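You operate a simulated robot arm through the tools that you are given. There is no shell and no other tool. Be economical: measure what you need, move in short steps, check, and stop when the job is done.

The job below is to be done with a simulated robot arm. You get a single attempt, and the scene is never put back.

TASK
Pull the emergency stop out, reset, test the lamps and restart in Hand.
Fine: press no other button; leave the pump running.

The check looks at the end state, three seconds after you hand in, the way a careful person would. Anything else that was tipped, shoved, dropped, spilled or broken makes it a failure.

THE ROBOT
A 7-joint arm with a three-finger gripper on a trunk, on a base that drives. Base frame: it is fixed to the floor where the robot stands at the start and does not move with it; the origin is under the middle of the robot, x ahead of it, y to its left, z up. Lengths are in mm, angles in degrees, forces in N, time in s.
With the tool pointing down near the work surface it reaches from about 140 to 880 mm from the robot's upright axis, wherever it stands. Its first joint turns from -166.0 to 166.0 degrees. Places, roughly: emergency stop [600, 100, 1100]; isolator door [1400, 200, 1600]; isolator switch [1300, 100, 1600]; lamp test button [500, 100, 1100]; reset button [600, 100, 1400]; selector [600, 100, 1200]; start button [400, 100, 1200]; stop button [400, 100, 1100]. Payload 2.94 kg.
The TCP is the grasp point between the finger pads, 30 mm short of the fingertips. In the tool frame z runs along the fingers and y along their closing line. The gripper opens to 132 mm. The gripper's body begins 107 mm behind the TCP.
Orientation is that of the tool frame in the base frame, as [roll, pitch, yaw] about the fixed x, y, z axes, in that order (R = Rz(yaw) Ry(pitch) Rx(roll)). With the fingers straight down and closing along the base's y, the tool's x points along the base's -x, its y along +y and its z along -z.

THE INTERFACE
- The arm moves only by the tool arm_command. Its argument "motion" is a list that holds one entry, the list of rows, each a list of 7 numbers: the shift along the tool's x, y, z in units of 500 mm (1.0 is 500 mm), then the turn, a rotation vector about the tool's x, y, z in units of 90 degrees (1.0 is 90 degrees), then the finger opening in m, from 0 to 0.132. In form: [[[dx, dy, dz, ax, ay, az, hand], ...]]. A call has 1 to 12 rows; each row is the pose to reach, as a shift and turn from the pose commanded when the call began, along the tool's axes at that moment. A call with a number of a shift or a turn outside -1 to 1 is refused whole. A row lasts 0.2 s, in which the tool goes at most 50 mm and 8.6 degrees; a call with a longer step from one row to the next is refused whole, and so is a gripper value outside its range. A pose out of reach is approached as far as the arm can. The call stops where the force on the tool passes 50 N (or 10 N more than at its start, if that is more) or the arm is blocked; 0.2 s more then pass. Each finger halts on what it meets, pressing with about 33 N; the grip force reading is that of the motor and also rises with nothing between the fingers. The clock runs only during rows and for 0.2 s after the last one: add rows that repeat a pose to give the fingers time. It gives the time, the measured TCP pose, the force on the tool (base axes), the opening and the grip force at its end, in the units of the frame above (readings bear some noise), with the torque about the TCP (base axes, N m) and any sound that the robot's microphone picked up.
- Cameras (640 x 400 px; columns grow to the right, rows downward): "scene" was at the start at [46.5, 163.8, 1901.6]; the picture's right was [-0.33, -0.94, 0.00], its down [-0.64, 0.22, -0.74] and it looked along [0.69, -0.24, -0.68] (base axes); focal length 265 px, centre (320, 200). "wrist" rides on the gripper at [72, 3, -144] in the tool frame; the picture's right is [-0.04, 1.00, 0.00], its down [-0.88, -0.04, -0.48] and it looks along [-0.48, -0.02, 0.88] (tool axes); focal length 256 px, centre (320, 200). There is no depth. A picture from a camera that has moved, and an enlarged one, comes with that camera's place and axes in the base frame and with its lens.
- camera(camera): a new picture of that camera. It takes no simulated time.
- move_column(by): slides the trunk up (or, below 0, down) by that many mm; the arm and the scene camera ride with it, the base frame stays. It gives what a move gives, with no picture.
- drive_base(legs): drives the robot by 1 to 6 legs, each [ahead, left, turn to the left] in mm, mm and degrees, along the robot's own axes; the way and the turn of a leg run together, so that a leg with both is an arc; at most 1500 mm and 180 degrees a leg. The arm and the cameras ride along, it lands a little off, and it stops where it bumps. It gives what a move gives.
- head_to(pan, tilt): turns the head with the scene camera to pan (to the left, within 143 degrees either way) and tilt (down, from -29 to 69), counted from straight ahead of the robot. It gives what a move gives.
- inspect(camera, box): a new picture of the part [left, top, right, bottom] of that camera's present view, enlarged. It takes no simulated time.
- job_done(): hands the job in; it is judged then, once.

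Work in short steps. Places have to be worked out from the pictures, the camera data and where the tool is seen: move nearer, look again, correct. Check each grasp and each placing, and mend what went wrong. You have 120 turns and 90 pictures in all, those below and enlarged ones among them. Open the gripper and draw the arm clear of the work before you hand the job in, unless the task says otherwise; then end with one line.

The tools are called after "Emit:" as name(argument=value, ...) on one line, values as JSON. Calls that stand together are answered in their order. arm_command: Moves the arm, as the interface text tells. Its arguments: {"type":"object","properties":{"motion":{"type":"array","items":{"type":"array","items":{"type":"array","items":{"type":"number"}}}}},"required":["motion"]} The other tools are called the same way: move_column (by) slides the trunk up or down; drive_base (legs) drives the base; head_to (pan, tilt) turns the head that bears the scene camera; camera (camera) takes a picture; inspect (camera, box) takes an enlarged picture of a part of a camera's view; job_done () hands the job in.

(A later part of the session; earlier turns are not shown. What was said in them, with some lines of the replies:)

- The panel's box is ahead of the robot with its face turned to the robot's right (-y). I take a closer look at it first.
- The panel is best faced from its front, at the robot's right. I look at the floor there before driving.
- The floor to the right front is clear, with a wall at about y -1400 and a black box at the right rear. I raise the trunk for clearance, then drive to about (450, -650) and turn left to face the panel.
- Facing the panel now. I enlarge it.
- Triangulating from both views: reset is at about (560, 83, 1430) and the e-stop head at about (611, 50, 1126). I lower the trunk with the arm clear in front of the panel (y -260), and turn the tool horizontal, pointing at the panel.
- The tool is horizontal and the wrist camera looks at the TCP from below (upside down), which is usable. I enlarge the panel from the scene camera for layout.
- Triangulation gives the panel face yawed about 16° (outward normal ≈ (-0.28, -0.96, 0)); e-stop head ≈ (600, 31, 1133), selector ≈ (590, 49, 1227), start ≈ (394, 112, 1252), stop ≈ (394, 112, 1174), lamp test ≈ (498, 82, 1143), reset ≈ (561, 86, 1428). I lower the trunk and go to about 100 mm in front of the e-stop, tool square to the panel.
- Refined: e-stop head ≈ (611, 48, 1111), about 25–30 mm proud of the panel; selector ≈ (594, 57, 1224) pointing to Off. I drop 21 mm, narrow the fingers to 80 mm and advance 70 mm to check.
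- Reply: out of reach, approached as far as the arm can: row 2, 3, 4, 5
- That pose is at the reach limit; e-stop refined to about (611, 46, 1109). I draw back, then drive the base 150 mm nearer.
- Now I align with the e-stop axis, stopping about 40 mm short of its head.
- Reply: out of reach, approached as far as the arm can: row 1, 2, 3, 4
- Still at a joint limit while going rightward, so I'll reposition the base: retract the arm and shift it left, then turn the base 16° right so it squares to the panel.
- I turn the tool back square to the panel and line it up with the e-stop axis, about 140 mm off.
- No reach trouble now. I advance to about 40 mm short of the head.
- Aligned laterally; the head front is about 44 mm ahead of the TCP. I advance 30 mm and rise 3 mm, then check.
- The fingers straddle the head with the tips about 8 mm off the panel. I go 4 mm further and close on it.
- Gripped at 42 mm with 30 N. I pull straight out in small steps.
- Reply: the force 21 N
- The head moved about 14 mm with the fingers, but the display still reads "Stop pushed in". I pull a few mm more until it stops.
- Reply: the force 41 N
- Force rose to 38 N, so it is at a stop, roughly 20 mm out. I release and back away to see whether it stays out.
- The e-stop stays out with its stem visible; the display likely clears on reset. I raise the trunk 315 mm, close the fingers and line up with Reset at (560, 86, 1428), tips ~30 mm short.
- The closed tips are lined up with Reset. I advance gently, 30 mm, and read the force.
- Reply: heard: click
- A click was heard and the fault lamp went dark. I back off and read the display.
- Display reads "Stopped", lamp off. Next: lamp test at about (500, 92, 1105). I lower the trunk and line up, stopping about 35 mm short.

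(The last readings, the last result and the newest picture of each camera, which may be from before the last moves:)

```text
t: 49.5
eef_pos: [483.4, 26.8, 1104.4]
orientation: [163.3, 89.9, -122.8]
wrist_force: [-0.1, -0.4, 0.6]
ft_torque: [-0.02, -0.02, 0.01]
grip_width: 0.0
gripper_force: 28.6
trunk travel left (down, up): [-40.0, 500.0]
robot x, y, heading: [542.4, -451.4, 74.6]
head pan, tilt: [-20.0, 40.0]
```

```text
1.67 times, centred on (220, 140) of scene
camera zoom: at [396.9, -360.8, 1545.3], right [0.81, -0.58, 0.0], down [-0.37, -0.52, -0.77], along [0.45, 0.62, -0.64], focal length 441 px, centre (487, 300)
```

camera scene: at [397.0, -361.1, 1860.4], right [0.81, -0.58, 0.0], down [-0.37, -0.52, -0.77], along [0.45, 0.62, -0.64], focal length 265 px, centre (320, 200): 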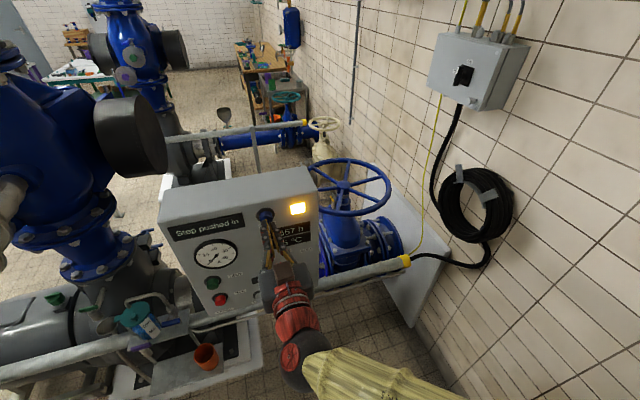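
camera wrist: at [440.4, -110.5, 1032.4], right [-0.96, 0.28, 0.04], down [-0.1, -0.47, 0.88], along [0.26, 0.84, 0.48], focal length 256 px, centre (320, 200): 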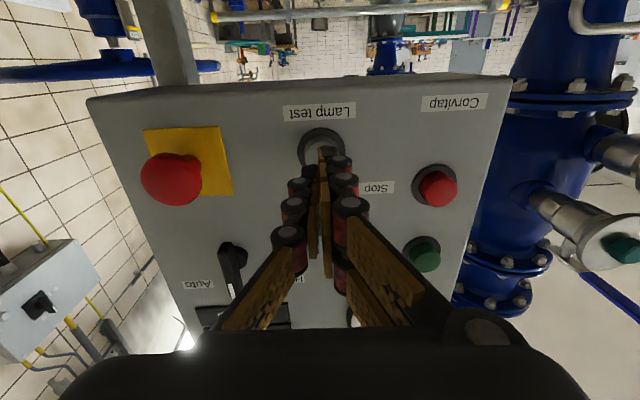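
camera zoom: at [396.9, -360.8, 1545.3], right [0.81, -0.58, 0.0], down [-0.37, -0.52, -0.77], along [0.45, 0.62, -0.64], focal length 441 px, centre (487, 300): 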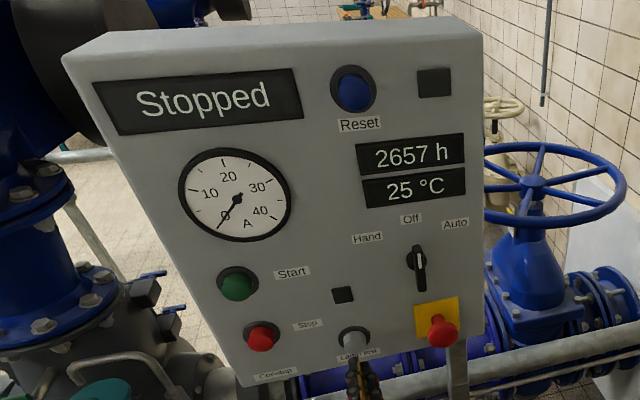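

Aligned with the lamp test button. I press gently, holding it while looking at the lamps.

Emit:
arm_command(motion=[[[0, 0, 0.02, 0, 0, 0, 0.0], [0, 0, 0.036, 0, 0, 0, 0.0], [0, 0, 0.048, 0, 0, 0, 0.0], [0, 0, 0.056, 0, 0, 0, 0.0], [0, 0, 0.062, 0, 0, 0, 0.0]]])

Emit:
inspect(camera="scene", box=[60, 20, 380, 260])

```text
t: 50.7
eef_pos: [491.1, 55.4, 1104.9]
orientation: [-73.7, 89.8, 0.1]
wrist_force: [-0.2, 0.6, -0.8]
ft_torque: [0.03, -0.04, 0.01]
grip_width: 0.1
gripper_force: 28.8
trunk travel left (down, up): [-40.0, 500.0]
robot x, y, heading: [540.7, -454.0, 74.5]
head pan, tilt: [-20.0, 40.0]
```

```text
1.67 times, centred on (220, 140) of scene
camera zoom: at [397.0, -360.9, 1545.4], right [0.81, -0.58, 0.0], down [-0.37, -0.52, -0.77], along [0.45, 0.62, -0.64], focal length 441 px, centre (487, 300)
```

zoom: 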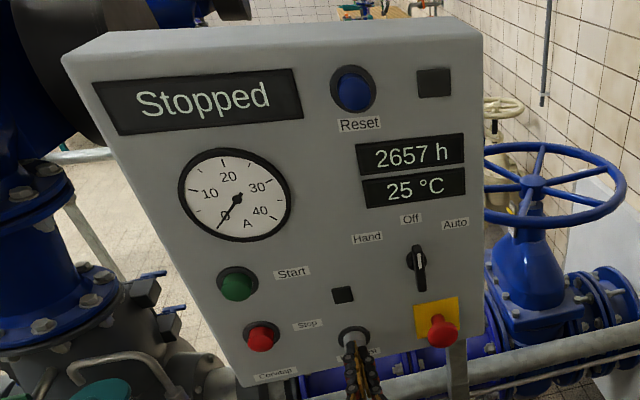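

No contact yet. I continue in small steps.

Emit:
arm_command(motion=[[[0, 0, 0.005, 0, 0, 0, 0.0], [0, 0, 0.01, 0, 0, 0, 0.0], [0, 0, 0.015, 0, 0, 0, 0.0], [0, 0, 0.02, 0, 0, 0, 0.0]]])

Emit:
inspect(camera="scene", box=[60, 20, 380, 260])

```text
t: 51.7
eef_pos: [494.7, 66.0, 1104.1]
orientation: [156.7, 90.0, -129.3]
wrist_force: [-0.8, -2.0, 0.2]
ft_torque: [0.03, 0.02, 0.02]
grip_width: 0.0
gripper_force: 28.4
trunk travel left (down, up): [-40.0, 500.0]
robot x, y, heading: [540.4, -452.2, 74.4]
head pan, tilt: [-20.0, 40.0]
```

```text
1.67 times, centred on (220, 140) of scene
camera zoom: at [396.9, -361.1, 1545.4], right [0.81, -0.58, 0.0], down [-0.37, -0.52, -0.77], along [0.45, 0.62, -0.64], focal length 441 px, centre (487, 300)
```

zoom: 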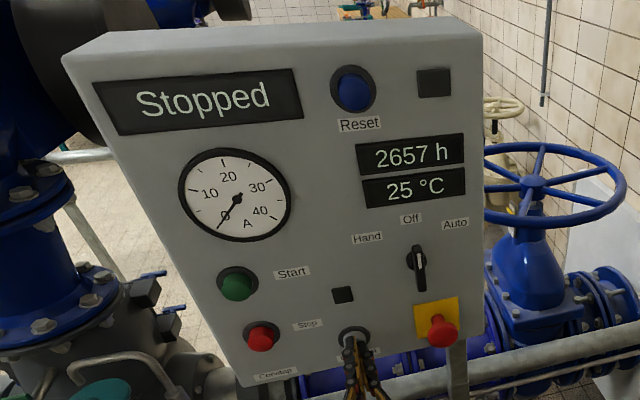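

Light contact (about 2 N). I press a few mm more.

Emit:
arm_command(motion=[[[0, 0, 0.004, 0, 0, 0, 0.0], [0, 0, 0.008, 0, 0, 0, 0.0], [0, 0, 0.012, 0, 0, 0, 0.0]]])

Emit:
inspect(camera="scene", box=[60, 20, 380, 260])

```text
t: 52.5
eef_pos: [496.3, 70.5, 1104.4]
orientation: [-28.1, 89.9, 45.9]
wrist_force: [-1.7, -2.6, -1.0]
ft_torque: [-0.02, 0.01, -0.01]
grip_width: 6.0
gripper_force: 28.1
trunk travel left (down, up): [-40.0, 500.0]
robot x, y, heading: [541.0, -457.7, 74.5]
head pan, tilt: [-20.0, 40.0]
```

```text
1.67 times, centred on (220, 140) of scene
camera zoom: at [396.8, -361.2, 1545.4], right [0.81, -0.58, 0.0], down [-0.37, -0.52, -0.77], along [0.45, 0.62, -0.64], focal length 441 px, centre (487, 300)
```

zoom: 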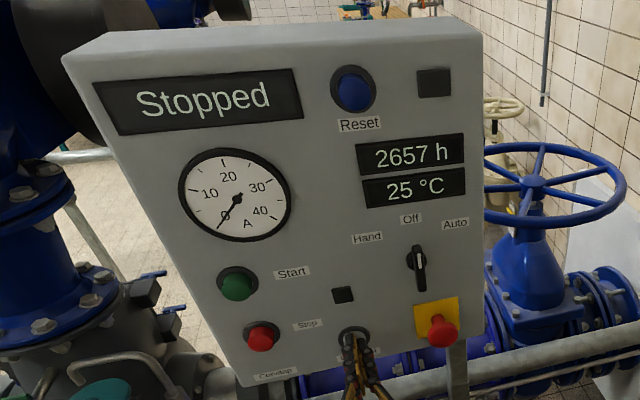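

The fingers were spread to 6 mm, so something wedges between them. I look from the wrist camera.

Emit:
inspect(camera="wrist", box=[220, 80, 420, 230])

Emit:
inspect(camera="scene", box=[220, 190, 300, 250])

```text
2.67 times, centred on (320, 155) of wrist
camera zoom: at [453.7, -66.6, 1032.8], right [-0.96, 0.28, 0.04], down [-0.1, -0.47, 0.88], along [0.26, 0.84, 0.48], focal length 683 px, centre (320, 320)
```

zoom: 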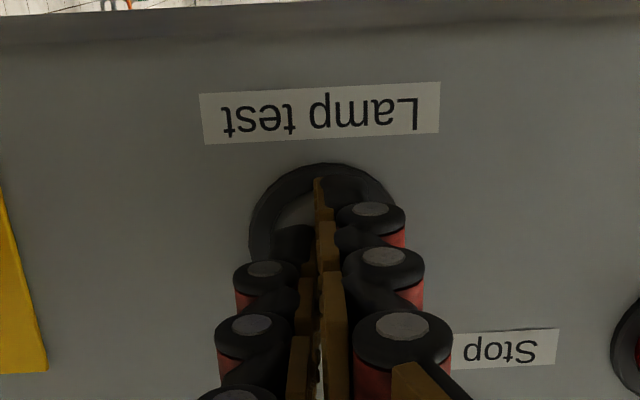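

```text
6.67 times, centred on (260, 220) of scene
camera zoom: at [396.8, -361.2, 1545.4], right [0.81, -0.58, 0.0], down [-0.37, -0.52, -0.77], along [0.45, 0.62, -0.64], focal length 1765 px, centre (720, 67)
```

zoom: 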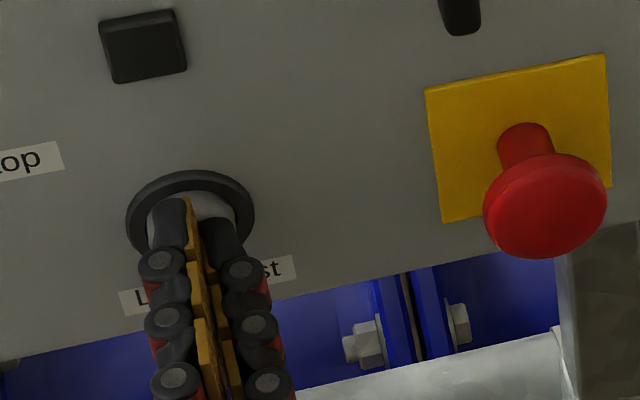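

The tips sit squarely on the button inside its ring. I press further in small steps until it clicks.

Emit:
arm_command(motion=[[[0, 0, 0.003, 0, 0, 0, 0.0], [0, 0, 0.006, 0, 0, 0, 0.0], [0, 0, 0.009, 0, 0, 0, 0.0], [0, 0, 0.009, 0, 0, 0, 0.0]]])

Emit:
inspect(camera="scene", box=[60, 20, 380, 260])

```text
t: 53.5
eef_pos: [497.0, 74.6, 1105.2]
orientation: [-29.6, 90.0, 44.3]
wrist_force: [-0.6, -4.8, 1.6]
ft_torque: [0.07, 0.0, -0.01]
grip_width: 5.8
gripper_force: 28.9
trunk travel left (down, up): [-40.0, 500.0]
robot x, y, heading: [541.0, -452.3, 74.5]
head pan, tilt: [-20.0, 40.0]
heard: click
```

```text
1.67 times, centred on (220, 140) of scene
camera zoom: at [396.9, -361.4, 1545.4], right [0.81, -0.58, 0.0], down [-0.37, -0.52, -0.77], along [0.45, 0.62, -0.64], focal length 441 px, centre (487, 300)
```

zoom: 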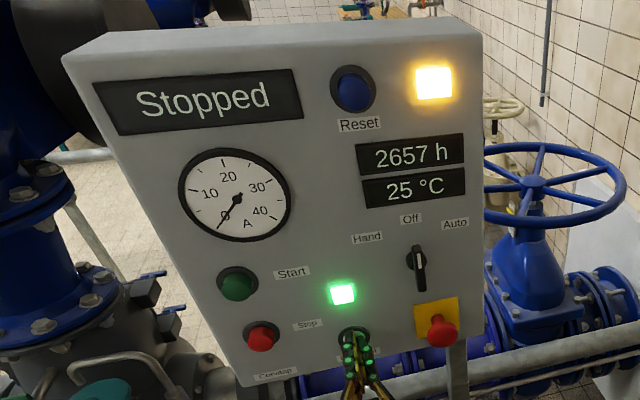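

Both lamps light up: the lamp test works. I release, back off 100 mm and check that the lamps go out.

Emit:
arm_command(motion=[[[0, 0, 0, 0, 0, 0, 0.0], [0, 0, 0, 0, 0, 0, 0.0], [0, 0, -0.03, 0, 0, 0, 0.0], [0, 0, -0.1, 0, 0, 0, 0.0], [0, 0, -0.18, 0, 0, 0, 0.0], [0, 0, -0.22, 0, 0, 0, 0.0]]])

Emit:
move_column(by=120)

Emit:
camera(camera="scene")

Emit:
camera(camera="wrist")

```text
t: 54.9
eef_pos: [467.8, -29.5, 1103.4]
orientation: [-56.1, 89.9, 17.8]
wrist_force: [0.6, 0.4, 0.0]
ft_torque: [0.02, -0.01, -0.02]
grip_width: 0.0
gripper_force: 28.0
trunk travel left (down, up): [-40.0, 500.0]
robot x, y, heading: [538.7, -456.9, 74.7]
head pan, tilt: [-20.0, 40.0]
```

```text
t: 56.4
eef_pos: [467.1, -31.3, 1222.9]
orientation: [-58.0, 89.9, 15.8]
wrist_force: [0.1, 0.4, 0.4]
ft_torque: [0.0, -0.01, -0.02]
grip_width: 0.0
gripper_force: 28.4
trunk travel left (down, up): [-160.0, 380.0]
robot x, y, heading: [539.2, -456.3, 74.4]
head pan, tilt: [-20.0, 40.0]
```

```text
45 pictures are left
camera scene: at [397.0, -360.9, 1665.2], right [0.81, -0.58, 0.0], down [-0.37, -0.52, -0.77], along [0.45, 0.62, -0.64], focal length 265 px, centre (320, 200)
```

scene: 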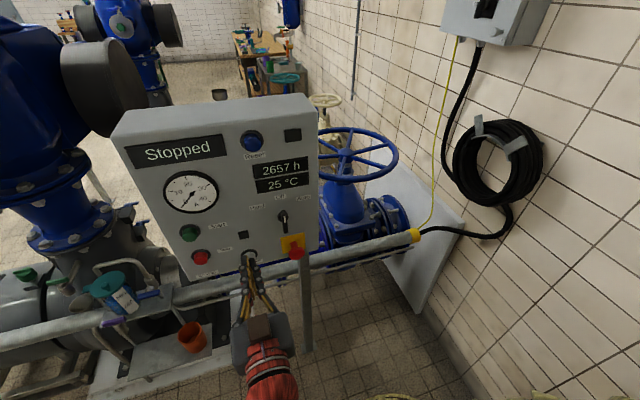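

```text
44 pictures are left
camera wrist: at [425.0, -168.2, 1151.6], right [-0.96, 0.28, 0.04], down [-0.1, -0.47, 0.88], along [0.26, 0.84, 0.48], focal length 256 px, centre (320, 200)
```

wrist: 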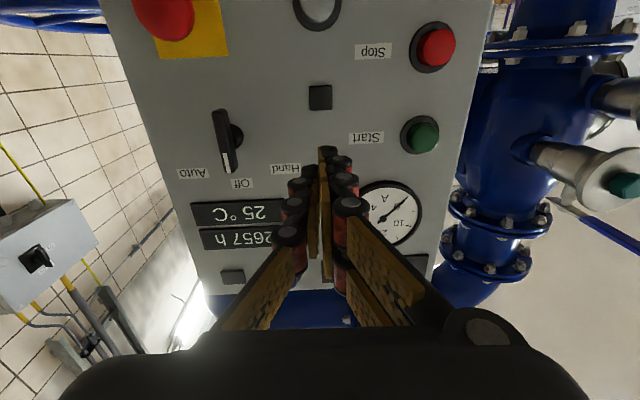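

Lamps are off again. I line up with the selector (596, 57, 1224), fingers open 50 mm, TCP about 60 mm short.

Emit:
arm_command(motion=[[[0, -0.07, 0, 0, 0, 0, 0.02], [0, -0.14, 0, 0, 0, 0, 0.04], [0, -0.201, 0.02, 0, 0, 0, 0.05], [0, -0.201, 0.08, 0, 0, 0, 0.05], [0, -0.201, 0.12, 0, 0, 0, 0.05], [0, -0.201, 0.12, 0, 0, 0, 0.05]]])

Emit:
inspect(camera="wrist", box=[200, 80, 440, 280])

Emit:
inspect(camera="scene", box=[220, 160, 340, 270])

```text
t: 57.8
eef_pos: [581.0, -0.6, 1223.6]
orientation: [-46.0, 89.9, 27.9]
wrist_force: [-0.1, 0.7, -0.4]
ft_torque: [0.0, 0.01, -0.01]
grip_width: 50.0
gripper_force: 0.1
trunk travel left (down, up): [-160.0, 380.0]
robot x, y, heading: [542.4, -454.4, 74.5]
head pan, tilt: [-20.0, 40.0]
```

```text
2.00 times, centred on (320, 180) of wrist
camera zoom: at [538.4, -138.3, 1152.3], right [-0.96, 0.28, 0.04], down [-0.1, -0.47, 0.88], along [0.26, 0.84, 0.48], focal length 512 px, centre (320, 240)
```

zoom: 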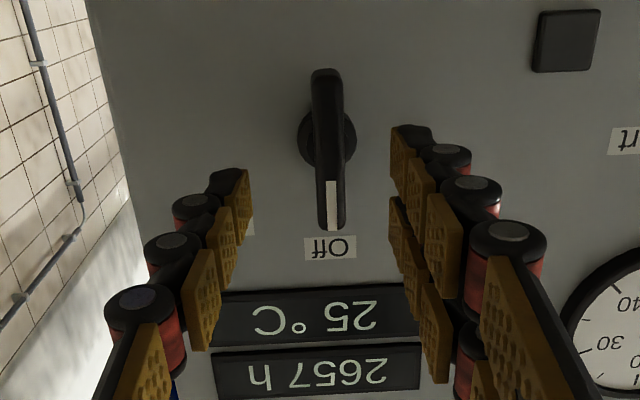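

```text
3.64 times, centred on (280, 215) of scene
camera zoom: at [396.9, -360.8, 1665.3], right [0.81, -0.58, 0.0], down [-0.37, -0.52, -0.77], along [0.45, 0.62, -0.64], focal length 963 px, centre (466, 146)
```

zoom: 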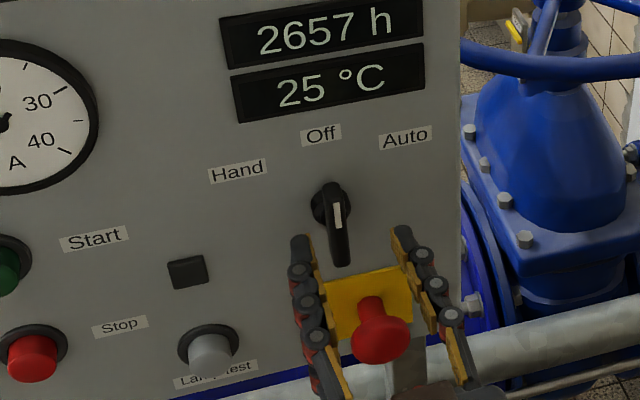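

The handle is about 3 mm to the tool's +y side. I correct that and advance 38 mm so the tips overlap the handle by about 10 mm, without closing yet.

Emit:
arm_command(motion=[[[0.002, 0.006, 0.02, 0, 0, 0, 0.05], [0.002, 0.006, 0.05, 0, 0, 0, 0.05], [0.002, 0.006, 0.076, 0, 0, 0, 0.05], [0.002, 0.006, 0.076, 0, 0, 0, 0.05]]])

Emit:
inspect(camera="wrist", box=[200, 80, 440, 280])

Emit:
inspect(camera="scene", box=[220, 160, 340, 270])

```text
t: 58.8
eef_pos: [587.6, 37.4, 1223.3]
orientation: [-53.9, 89.8, 20.0]
wrist_force: [0.5, -0.3, -0.5]
ft_torque: [0.0, -0.02, -0.02]
grip_width: 50.1
gripper_force: 0.1
trunk travel left (down, up): [-160.0, 380.0]
robot x, y, heading: [539.1, -453.3, 74.3]
head pan, tilt: [-20.0, 40.0]
```

```text
2.00 times, centred on (320, 180) of wrist
camera zoom: at [546.0, -100.4, 1151.0], right [-0.96, 0.28, 0.04], down [-0.1, -0.47, 0.88], along [0.26, 0.84, 0.48], focal length 512 px, centre (320, 240)
```

zoom: 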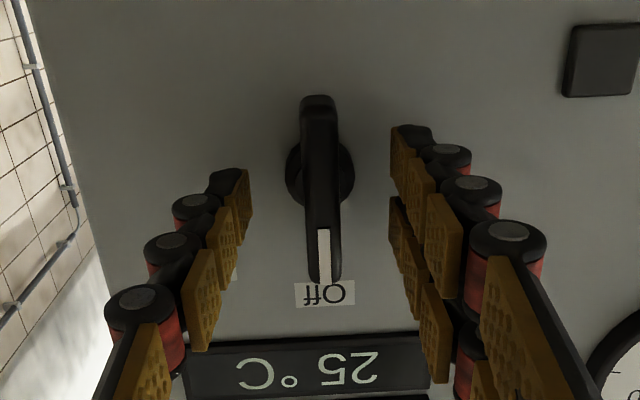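

```text
3.64 times, centred on (280, 215) of scene
camera zoom: at [396.9, -360.8, 1665.3], right [0.81, -0.58, 0.0], down [-0.37, -0.52, -0.77], along [0.45, 0.62, -0.64], focal length 963 px, centre (466, 146)
```

zoom: 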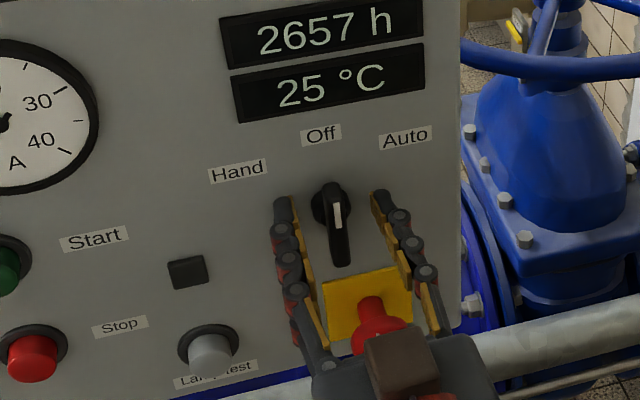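

The fingers straddle the handle properly. I close on it.

Emit:
arm_command(motion=[[[0, 0, 0, 0, 0, 0, 0.03], [0, 0, 0, 0, 0, 0, 0.015], [0, 0, 0, 0, 0, 0, 0.005], [0, 0, 0, 0, 0, 0, 0.005], [0, 0, 0, 0, 0, 0, 0.005]]])

Emit:
inspect(camera="wrist", box=[200, 80, 440, 280])

```text
t: 60.0
eef_pos: [588.2, 37.3, 1222.7]
orientation: [-48.1, 90.0, 26.1]
wrist_force: [-0.3, 0.5, 0.6]
ft_torque: [0.0, 0.0, 0.03]
grip_width: 16.9
gripper_force: 38.0
trunk travel left (down, up): [-160.0, 380.0]
robot x, y, heading: [542.5, -453.1, 74.6]
head pan, tilt: [-20.0, 40.0]
```

```text
2.00 times, centred on (320, 180) of wrist
camera zoom: at [545.8, -100.5, 1151.0], right [-0.96, 0.28, 0.04], down [-0.1, -0.47, 0.88], along [0.26, 0.84, 0.48], focal length 512 px, centre (320, 240)
```

zoom: 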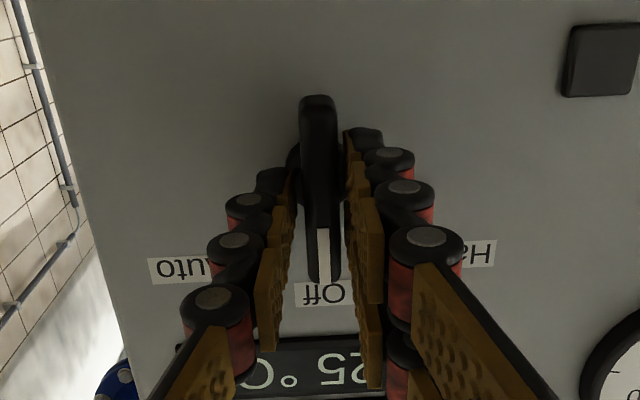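

Held at 17 mm. I turn it counter-clockwise (toward Hand), 45°.

Emit:
arm_command(motion=[[[0, 0, 0, 0, 0, -0.09, 0.005], [0, 0, 0, 0, 0, -0.18, 0.005], [0, 0, 0, 0, 0, -0.27, 0.005], [0, 0, 0, 0, 0, -0.36, 0.005], [0, 0, 0, 0, 0, -0.43, 0.005], [0, 0, 0, 0, 0, -0.5, 0.005], [0, 0, 0, 0, 0, -0.5, 0.005]]])

Emit:
inspect(camera="scene", box=[60, 100, 380, 300])

Emit:
camera(camera="wrist")

```text
t: 61.6
eef_pos: [586.3, 35.4, 1222.3]
orientation: [-90.1, 44.8, -16.2]
wrist_force: [-19.8, -11.0, -11.8]
ft_torque: [0.12, 0.69, -0.01]
grip_width: 11.7
gripper_force: 38.7
trunk travel left (down, up): [-160.0, 380.0]
robot x, y, heading: [540.5, -457.2, 74.3]
head pan, tilt: [-20.0, 40.0]
```

```text
2.00 times, centred on (220, 200) of scene
camera zoom: at [394.3, -361.9, 1665.1], right [0.81, -0.58, 0.0], down [-0.37, -0.52, -0.77], along [0.45, 0.62, -0.64], focal length 529 px, centre (520, 200)
```

zoom: 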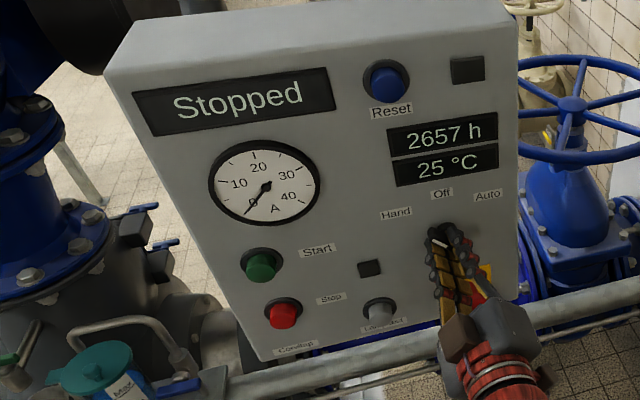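

```text
37 pictures are left
camera wrist: at [593.6, -116.2, 1169.2], right [-0.71, 0.2, -0.68], down [-0.7, -0.29, 0.65], along [-0.07, 0.94, 0.35], focal length 256 px, centre (320, 200)
```

wrist: 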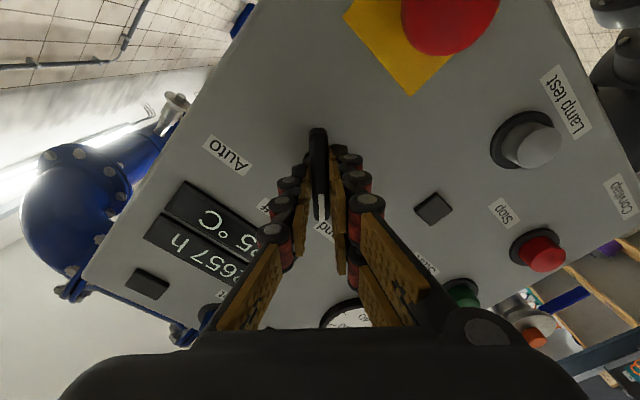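

The pointer seems aligned with "Hand". I open the fingers and back off to verify.

Emit:
arm_command(motion=[[[0, 0, 0, 0, 0, -0.5, 0.03], [0, 0, 0, 0, 0, -0.5, 0.05], [0, 0, 0, 0, 0, -0.5, 0.05]]])

```text
refused: row 1 steps farther than a row can; nothing moved
```

The turn is counted from the new pose; I send it with zero turn.

Emit:
arm_command(motion=[[[0, 0, 0, 0, 0, 0, 0.03], [0, 0, 0, 0, 0, 0, 0.05], [0, 0, 0, 0, 0, 0, 0.05], [0, 0, -0.08, 0, 0, 0, 0.05], [0, 0, -0.16, 0, 0, 0, 0.05], [0, 0, -0.16, 0, 0, 0, 0.05]]])

Emit:
inspect(camera="scene", box=[60, 100, 380, 300])

```text
t: 63.0
eef_pos: [567.3, -41.8, 1224.6]
orientation: [-90.0, 45.0, -16.0]
wrist_force: [0.4, -0.4, -0.2]
ft_torque: [0.02, 0.04, 0.02]
grip_width: 50.1
gripper_force: 0.1
trunk travel left (down, up): [-160.0, 380.0]
robot x, y, heading: [540.9, -452.4, 74.2]
head pan, tilt: [-20.0, 40.0]
```

```text
2.00 times, centred on (220, 200) of scene
camera zoom: at [397.4, -361.3, 1665.4], right [0.81, -0.58, 0.0], down [-0.37, -0.52, -0.77], along [0.45, 0.62, -0.64], focal length 529 px, centre (520, 200)
```

zoom: 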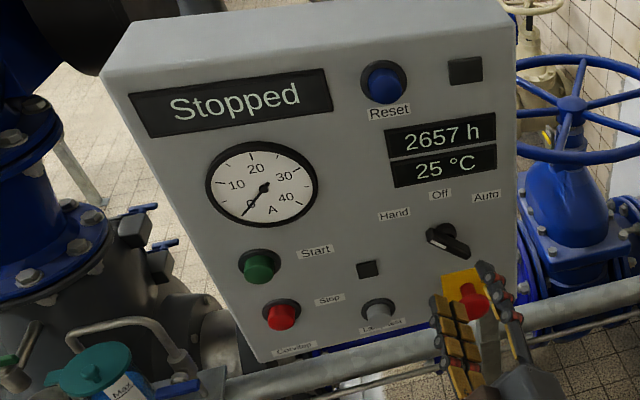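

The handle points toward Hand. A closer look to confirm it has seated.

Emit:
inspect(camera="scene", box=[235, 185, 325, 250])

Emit:
camera(camera="wrist")

```text
6.15 times, centred on (280, 218) of scene
camera zoom: at [397.4, -361.3, 1665.4], right [0.81, -0.58, 0.0], down [-0.37, -0.52, -0.77], along [0.45, 0.62, -0.64], focal length 1629 px, centre (566, 92)
```

zoom: 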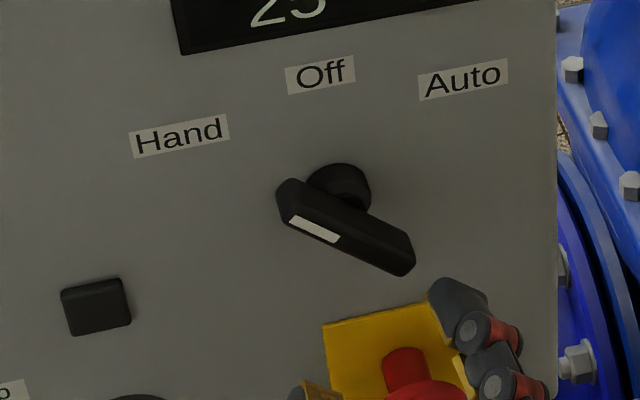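

```text
34 pictures are left
camera wrist: at [573.6, -193.3, 1170.9], right [-0.71, 0.21, -0.68], down [-0.7, -0.29, 0.65], along [-0.06, 0.93, 0.35], focal length 256 px, centre (320, 200)
```

wrist: 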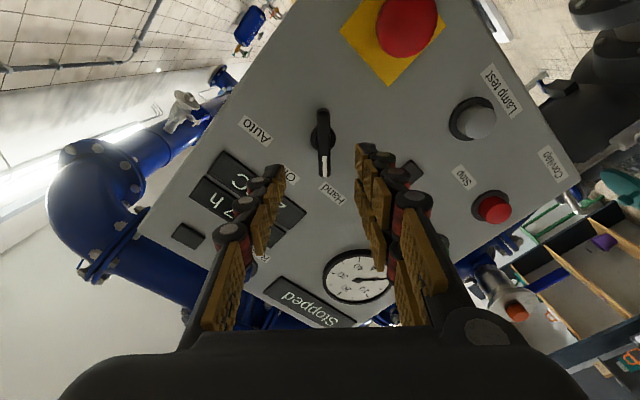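

Pointer is at Hand. I turn the tool back upright and close the fingers, then move across to Start at about (398, 124, 1221).

Emit:
arm_command(motion=[[[0, 0, 0, 0, 0, 0.09, 0.03], [0, 0, 0, 0, 0, 0.18, 0.01], [0, 0, 0, 0, 0, 0.27, 0.0], [0, 0, 0, 0, 0, 0.36, 0.0], [0, 0, 0, 0, 0, 0.43, 0.0], [0, 0, 0, 0, 0, 0.5, 0.0], [0, 0, 0, 0, 0, 0.5, 0.0]]])

Emit:
arm_command(motion=[[[0, 0.08, 0, 0, 0, 0, 0.0], [0, 0.17, 0, 0, 0, 0, 0.0], [0, 0.26, 0, 0, 0, 0, 0.0], [0, 0.35, 0, 0, 0, 0, 0.0], [0, 0.415, 0.03, 0, 0, 0, 0.0], [0, 0.415, 0.1, 0, 0, 0, 0.0], [0, 0.415, 0.1, 0, 0, 0, 0.0]]])

Emit:
camera(camera="wrist")

Emit:
camera(camera="scene")

```text
t: 64.6
eef_pos: [566.9, -40.6, 1222.8]
orientation: [42.9, 90.0, 116.8]
wrist_force: [-0.1, -0.1, 0.7]
ft_torque: [-0.01, 0.01, 0.0]
grip_width: 0.0
gripper_force: 28.3
trunk travel left (down, up): [-160.0, 380.0]
robot x, y, heading: [540.0, -455.9, 74.2]
head pan, tilt: [-20.0, 40.0]
```

```text
t: 66.2
eef_pos: [380.2, 64.8, 1222.3]
orientation: [-42.2, 89.9, 31.7]
wrist_force: [1.3, 0.0, 0.3]
ft_torque: [0.0, 0.02, 0.01]
grip_width: 0.0
gripper_force: 28.2
trunk travel left (down, up): [-160.0, 380.0]
robot x, y, heading: [540.8, -452.4, 74.4]
head pan, tilt: [-20.0, 40.0]
```

```text
33 pictures are left
camera wrist: at [337.7, -72.5, 1150.4], right [-0.96, 0.28, 0.04], down [-0.1, -0.47, 0.88], along [0.26, 0.84, 0.48], focal length 256 px, centre (320, 200)
```

wrist: 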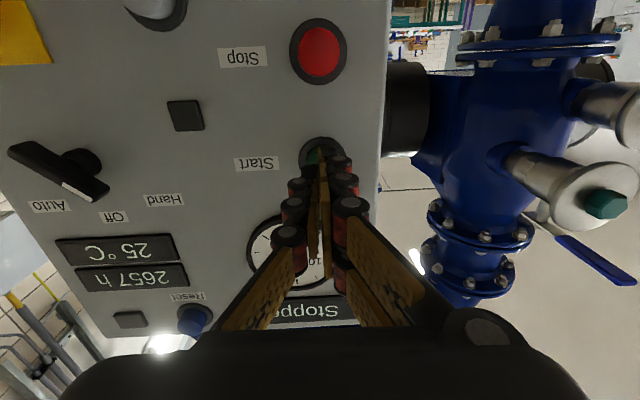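

```text
32 pictures are left
camera scene: at [397.0, -360.6, 1665.3], right [0.81, -0.58, 0.0], down [-0.37, -0.52, -0.77], along [0.45, 0.62, -0.64], focal length 265 px, centre (320, 200)
```

scene: 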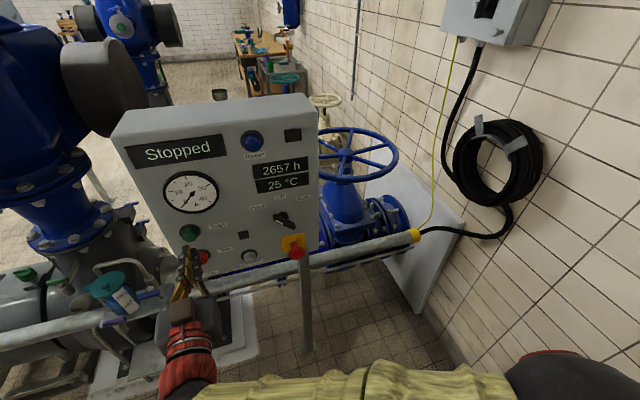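

Aligned with Start. I advance 26 mm, then in small steps until the click.

Emit:
arm_command(motion=[[[0, 0, 0.02, 0, 0, 0, 0.0], [0, 0, 0.04, 0, 0, 0, 0.0], [0, 0, 0.052, 0, 0, 0, 0.0], [0, 0, 0.06, 0, 0, 0, 0.0], [0, 0, 0.068, 0, 0, 0, 0.0]]])

Emit:
inspect(camera="wrist", box=[220, 80, 420, 230])

```text
t: 67.4
eef_pos: [390.3, 99.0, 1222.0]
orientation: [-64.0, 89.9, 9.9]
wrist_force: [0.0, -0.7, -0.7]
ft_torque: [0.01, 0.0, -0.03]
grip_width: 0.0
gripper_force: 28.5
trunk travel left (down, up): [-160.0, 380.0]
robot x, y, heading: [539.1, -457.6, 74.4]
head pan, tilt: [-20.0, 40.0]
```

```text
2.67 times, centred on (320, 155) of wrist
camera zoom: at [347.7, -39.7, 1150.5], right [-0.96, 0.28, 0.04], down [-0.1, -0.47, 0.88], along [0.26, 0.84, 0.48], focal length 683 px, centre (320, 320)
```

zoom: 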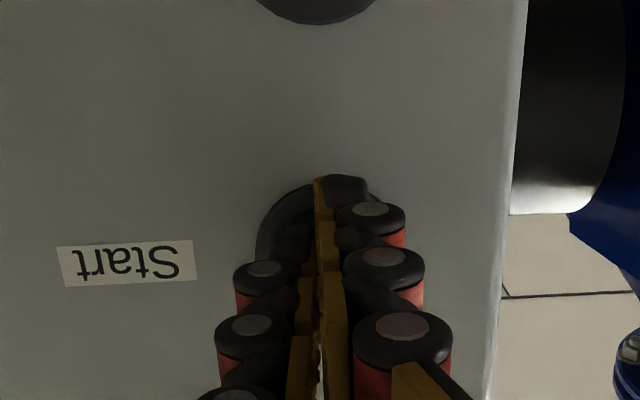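

The tips sit a few mm low on the button. I raise 5 mm and continue pressing in small steps.

Emit:
arm_command(motion=[[[-0.01, 0, -0.006, 0, 0, 0, 0.0], [-0.01, 0, 0.002, 0, 0, 0, 0.0], [-0.01, 0, 0.008, 0, 0, 0, 0.0], [-0.01, 0, 0.014, 0, 0, 0, 0.0], [-0.01, 0, 0.014, 0, 0, 0, 0.0]]])

Emit:
inspect(camera="scene", box=[60, 100, 380, 300])

```text
t: 68.6
eef_pos: [391.7, 104.0, 1227.0]
orientation: [-36.8, 89.9, 37.3]
wrist_force: [-1.5, -2.3, -0.1]
ft_torque: [0.04, -0.01, 0.01]
grip_width: 6.3
gripper_force: 28.7
trunk travel left (down, up): [-160.0, 380.0]
robot x, y, heading: [540.7, -455.5, 74.3]
head pan, tilt: [-20.0, 40.0]
```

```text
2.00 times, centred on (220, 200) of scene
camera zoom: at [396.7, -361.2, 1665.3], right [0.81, -0.58, 0.0], down [-0.37, -0.52, -0.77], along [0.45, 0.62, -0.64], focal length 529 px, centre (520, 200)
```

zoom: 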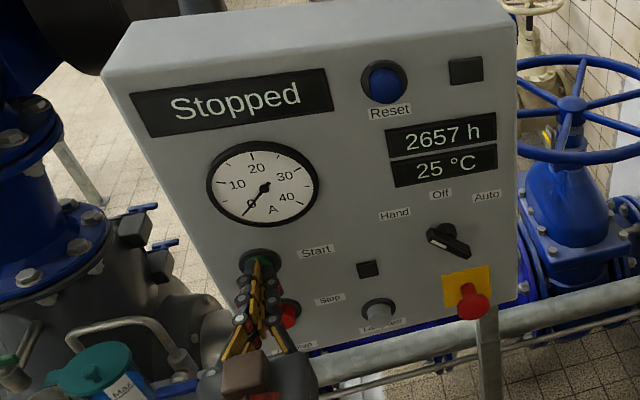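

Contact is made (about 2.5 N). A few mm more until it clicks.

Emit:
arm_command(motion=[[[0, 0, 0.005, 0, 0, 0, 0.0], [0, 0, 0.01, 0, 0, 0, 0.0], [0, 0, 0.014, 0, 0, 0, 0.0], [0, 0, 0.014, 0, 0, 0, 0.0]]])

Emit:
inspect(camera="scene", box=[60, 100, 380, 300])

```text
t: 69.6
eef_pos: [393.9, 110.6, 1228.0]
orientation: [-44.6, 89.9, 29.2]
wrist_force: [-1.1, -4.2, -2.0]
ft_torque: [-0.03, -0.01, -0.03]
grip_width: 5.9
gripper_force: 28.9
trunk travel left (down, up): [-160.0, 380.0]
robot x, y, heading: [545.5, -456.4, 74.4]
head pan, tilt: [-20.0, 40.0]
heard: click
```

```text
2.00 times, centred on (220, 200) of scene
camera zoom: at [396.8, -361.4, 1665.4], right [0.81, -0.58, 0.0], down [-0.37, -0.52, -0.77], along [0.45, 0.62, -0.64], focal length 529 px, centre (520, 200)
```

zoom: 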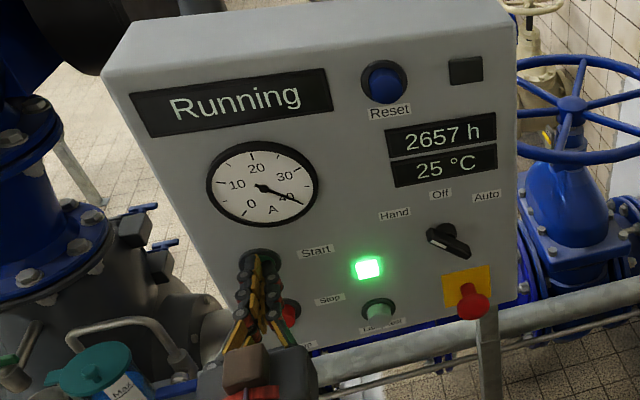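

Running, with the green lamp lit. I back straight off about 200 mm, open the gripper clear of the panel and check that it keeps running.

Emit:
arm_command(motion=[[[0, 0, -0.04, 0, 0, 0, 0.0], [0, 0, -0.12, 0, 0, 0, 0.0], [0, 0, -0.21, 0, 0, 0, 0.0], [0, 0, -0.3, 0, 0, 0, 0.0], [0, 0, -0.38, 0, 0, 0, 0.04], [0, 0, -0.38, 0, 0, 0, 0.08], [0, 0, -0.38, 0, 0, 0, 0.08], [0, 0, -0.38, 0, 0, 0, 0.08], [0, 0, -0.38, 0, 0, 0, 0.08], [0, 0, -0.38, 0, 0, 0, 0.08]]])

Emit:
inspect(camera="scene", box=[60, 80, 380, 300])

```text
t: 71.8
eef_pos: [340.5, -71.0, 1229.1]
orientation: [-46.9, 89.9, 27.1]
wrist_force: [0.6, 0.1, 0.3]
ft_torque: [-0.03, 0.01, 0.02]
grip_width: 79.8
gripper_force: 0.0
trunk travel left (down, up): [-160.0, 380.0]
robot x, y, heading: [543.5, -454.8, 74.5]
head pan, tilt: [-20.0, 40.0]
```

```text
1.82 times, centred on (220, 190) of scene
camera zoom: at [396.9, -360.9, 1665.4], right [0.81, -0.58, 0.0], down [-0.37, -0.52, -0.77], along [0.45, 0.62, -0.64], focal length 481 px, centre (502, 218)
```

zoom: 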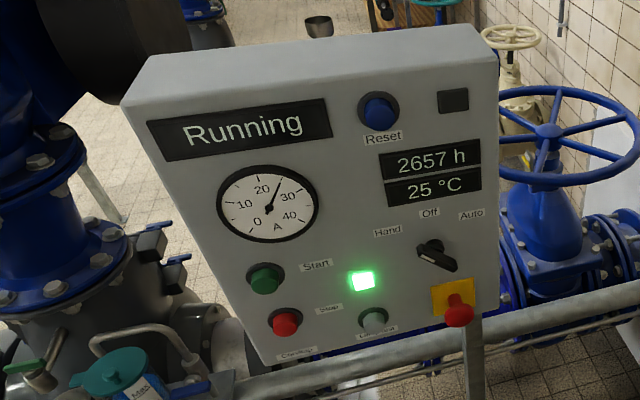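

The pump runs in Hand with the current settling from its inrush. I wait briefly and take one last check.

Emit:
arm_command(motion=[[[0, 0, -0.02, 0, 0, 0, 0.08], [0, 0, -0.02, 0, 0, 0, 0.08], [0, 0, -0.02, 0, 0, 0, 0.08], [0, 0, -0.02, 0, 0, 0, 0.08], [0, 0, -0.02, 0, 0, 0, 0.08], [0, 0, -0.02, 0, 0, 0, 0.08], [0, 0, -0.02, 0, 0, 0, 0.08], [0, 0, -0.02, 0, 0, 0, 0.08], [0, 0, -0.02, 0, 0, 0, 0.08], [0, 0, -0.02, 0, 0, 0, 0.08], [0, 0, -0.02, 0, 0, 0, 0.08], [0, 0, -0.02, 0, 0, 0, 0.08]]])

Emit:
camera(camera="scene")

```text
t: 74.4
eef_pos: [343.0, -78.4, 1228.1]
orientation: [-65.5, 89.9, 7.8]
wrist_force: [0.7, -0.9, 0.8]
ft_torque: [0.01, 0.02, 0.0]
grip_width: 80.0
gripper_force: 0.0
trunk travel left (down, up): [-160.0, 380.0]
robot x, y, heading: [539.6, -455.8, 74.2]
head pan, tilt: [-20.0, 40.0]
```

```text
27 pictures are left
camera scene: at [396.9, -360.9, 1665.4], right [0.81, -0.58, 0.0], down [-0.37, -0.52, -0.77], along [0.45, 0.62, -0.64], focal length 265 px, centre (320, 200)
```

scene: 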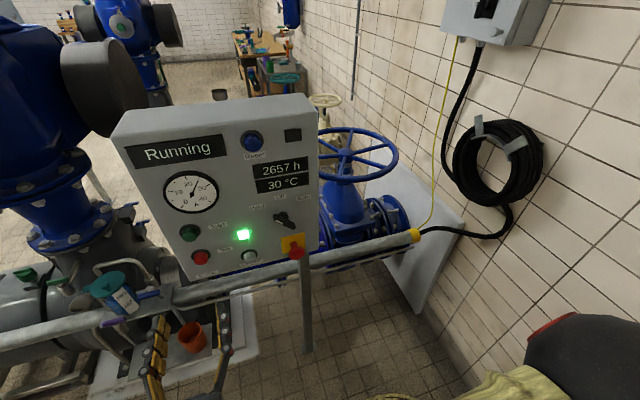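

The temperature display has gone from 25 to 30 °C. I wait a little longer to make sure it does not trip.

Emit:
arm_command(motion=[[[0, 0, 0, 0, 0, 0, 0.08], [0, 0, 0, 0, 0, 0, 0.08], [0, 0, 0, 0, 0, 0, 0.08], [0, 0, 0, 0, 0, 0, 0.08], [0, 0, 0, 0, 0, 0, 0.08], [0, 0, 0, 0, 0, 0, 0.08], [0, 0, 0, 0, 0, 0, 0.08], [0, 0, 0, 0, 0, 0, 0.08], [0, 0, 0, 0, 0, 0, 0.08], [0, 0, 0, 0, 0, 0, 0.08], [0, 0, 0, 0, 0, 0, 0.08], [0, 0, 0, 0, 0, 0, 0.08]]])

Emit:
arm_command(motion=[[[0, 0, 0, 0, 0, 0, 0.08], [0, 0, 0, 0, 0, 0, 0.08], [0, 0, 0, 0, 0, 0, 0.08], [0, 0, 0, 0, 0, 0, 0.08], [0, 0, 0, 0, 0, 0, 0.08], [0, 0, 0, 0, 0, 0, 0.08], [0, 0, 0, 0, 0, 0, 0.08], [0, 0, 0, 0, 0, 0, 0.08], [0, 0, 0, 0, 0, 0, 0.08], [0, 0, 0, 0, 0, 0, 0.08], [0, 0, 0, 0, 0, 0, 0.08], [0, 0, 0, 0, 0, 0, 0.08]]])

Emit:
inspect(camera="scene", box=[60, 80, 380, 300])

```text
t: 77.0
eef_pos: [343.4, -77.9, 1228.5]
orientation: [172.5, 90.0, -114.5]
wrist_force: [-0.5, 0.1, 0.0]
ft_torque: [-0.02, -0.01, 0.04]
grip_width: 79.8
gripper_force: 0.0
trunk travel left (down, up): [-160.0, 380.0]
robot x, y, heading: [545.6, -449.5, 74.3]
head pan, tilt: [-20.0, 40.0]
```

```text
t: 79.6
eef_pos: [343.5, -78.3, 1229.0]
orientation: [-3.9, 89.9, 69.3]
wrist_force: [0.1, 0.1, -0.2]
ft_torque: [-0.01, -0.03, 0.0]
grip_width: 79.8
gripper_force: 0.1
trunk travel left (down, up): [-160.0, 380.0]
robot x, y, heading: [540.9, -452.5, 74.5]
head pan, tilt: [-20.0, 40.0]
```

```text
1.82 times, centred on (220, 190) of scene
camera zoom: at [396.9, -360.9, 1665.4], right [0.81, -0.58, 0.0], down [-0.37, -0.52, -0.77], along [0.45, 0.62, -0.64], focal length 481 px, centre (502, 218)
```

zoom: 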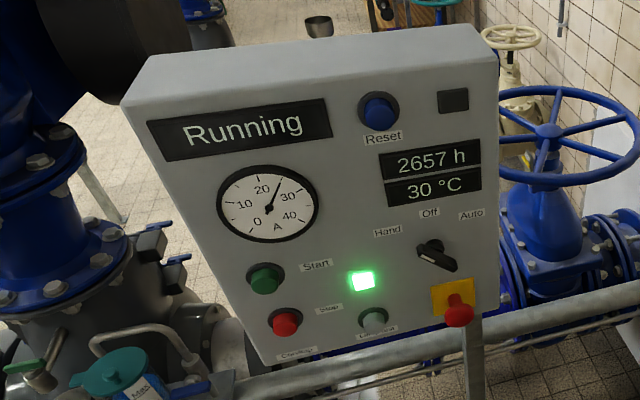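

Stable: Running, 30 °C, about 25 A, selector in Hand, e-stop out, and the arm is clear. I hand in.

Emit:
job_done()

```text
The job is handed in.
```

The pump is running in Hand: I pulled the emergency stop out, reset the panel, tested the lamps (both lit) and pressed Start, touching no other button.
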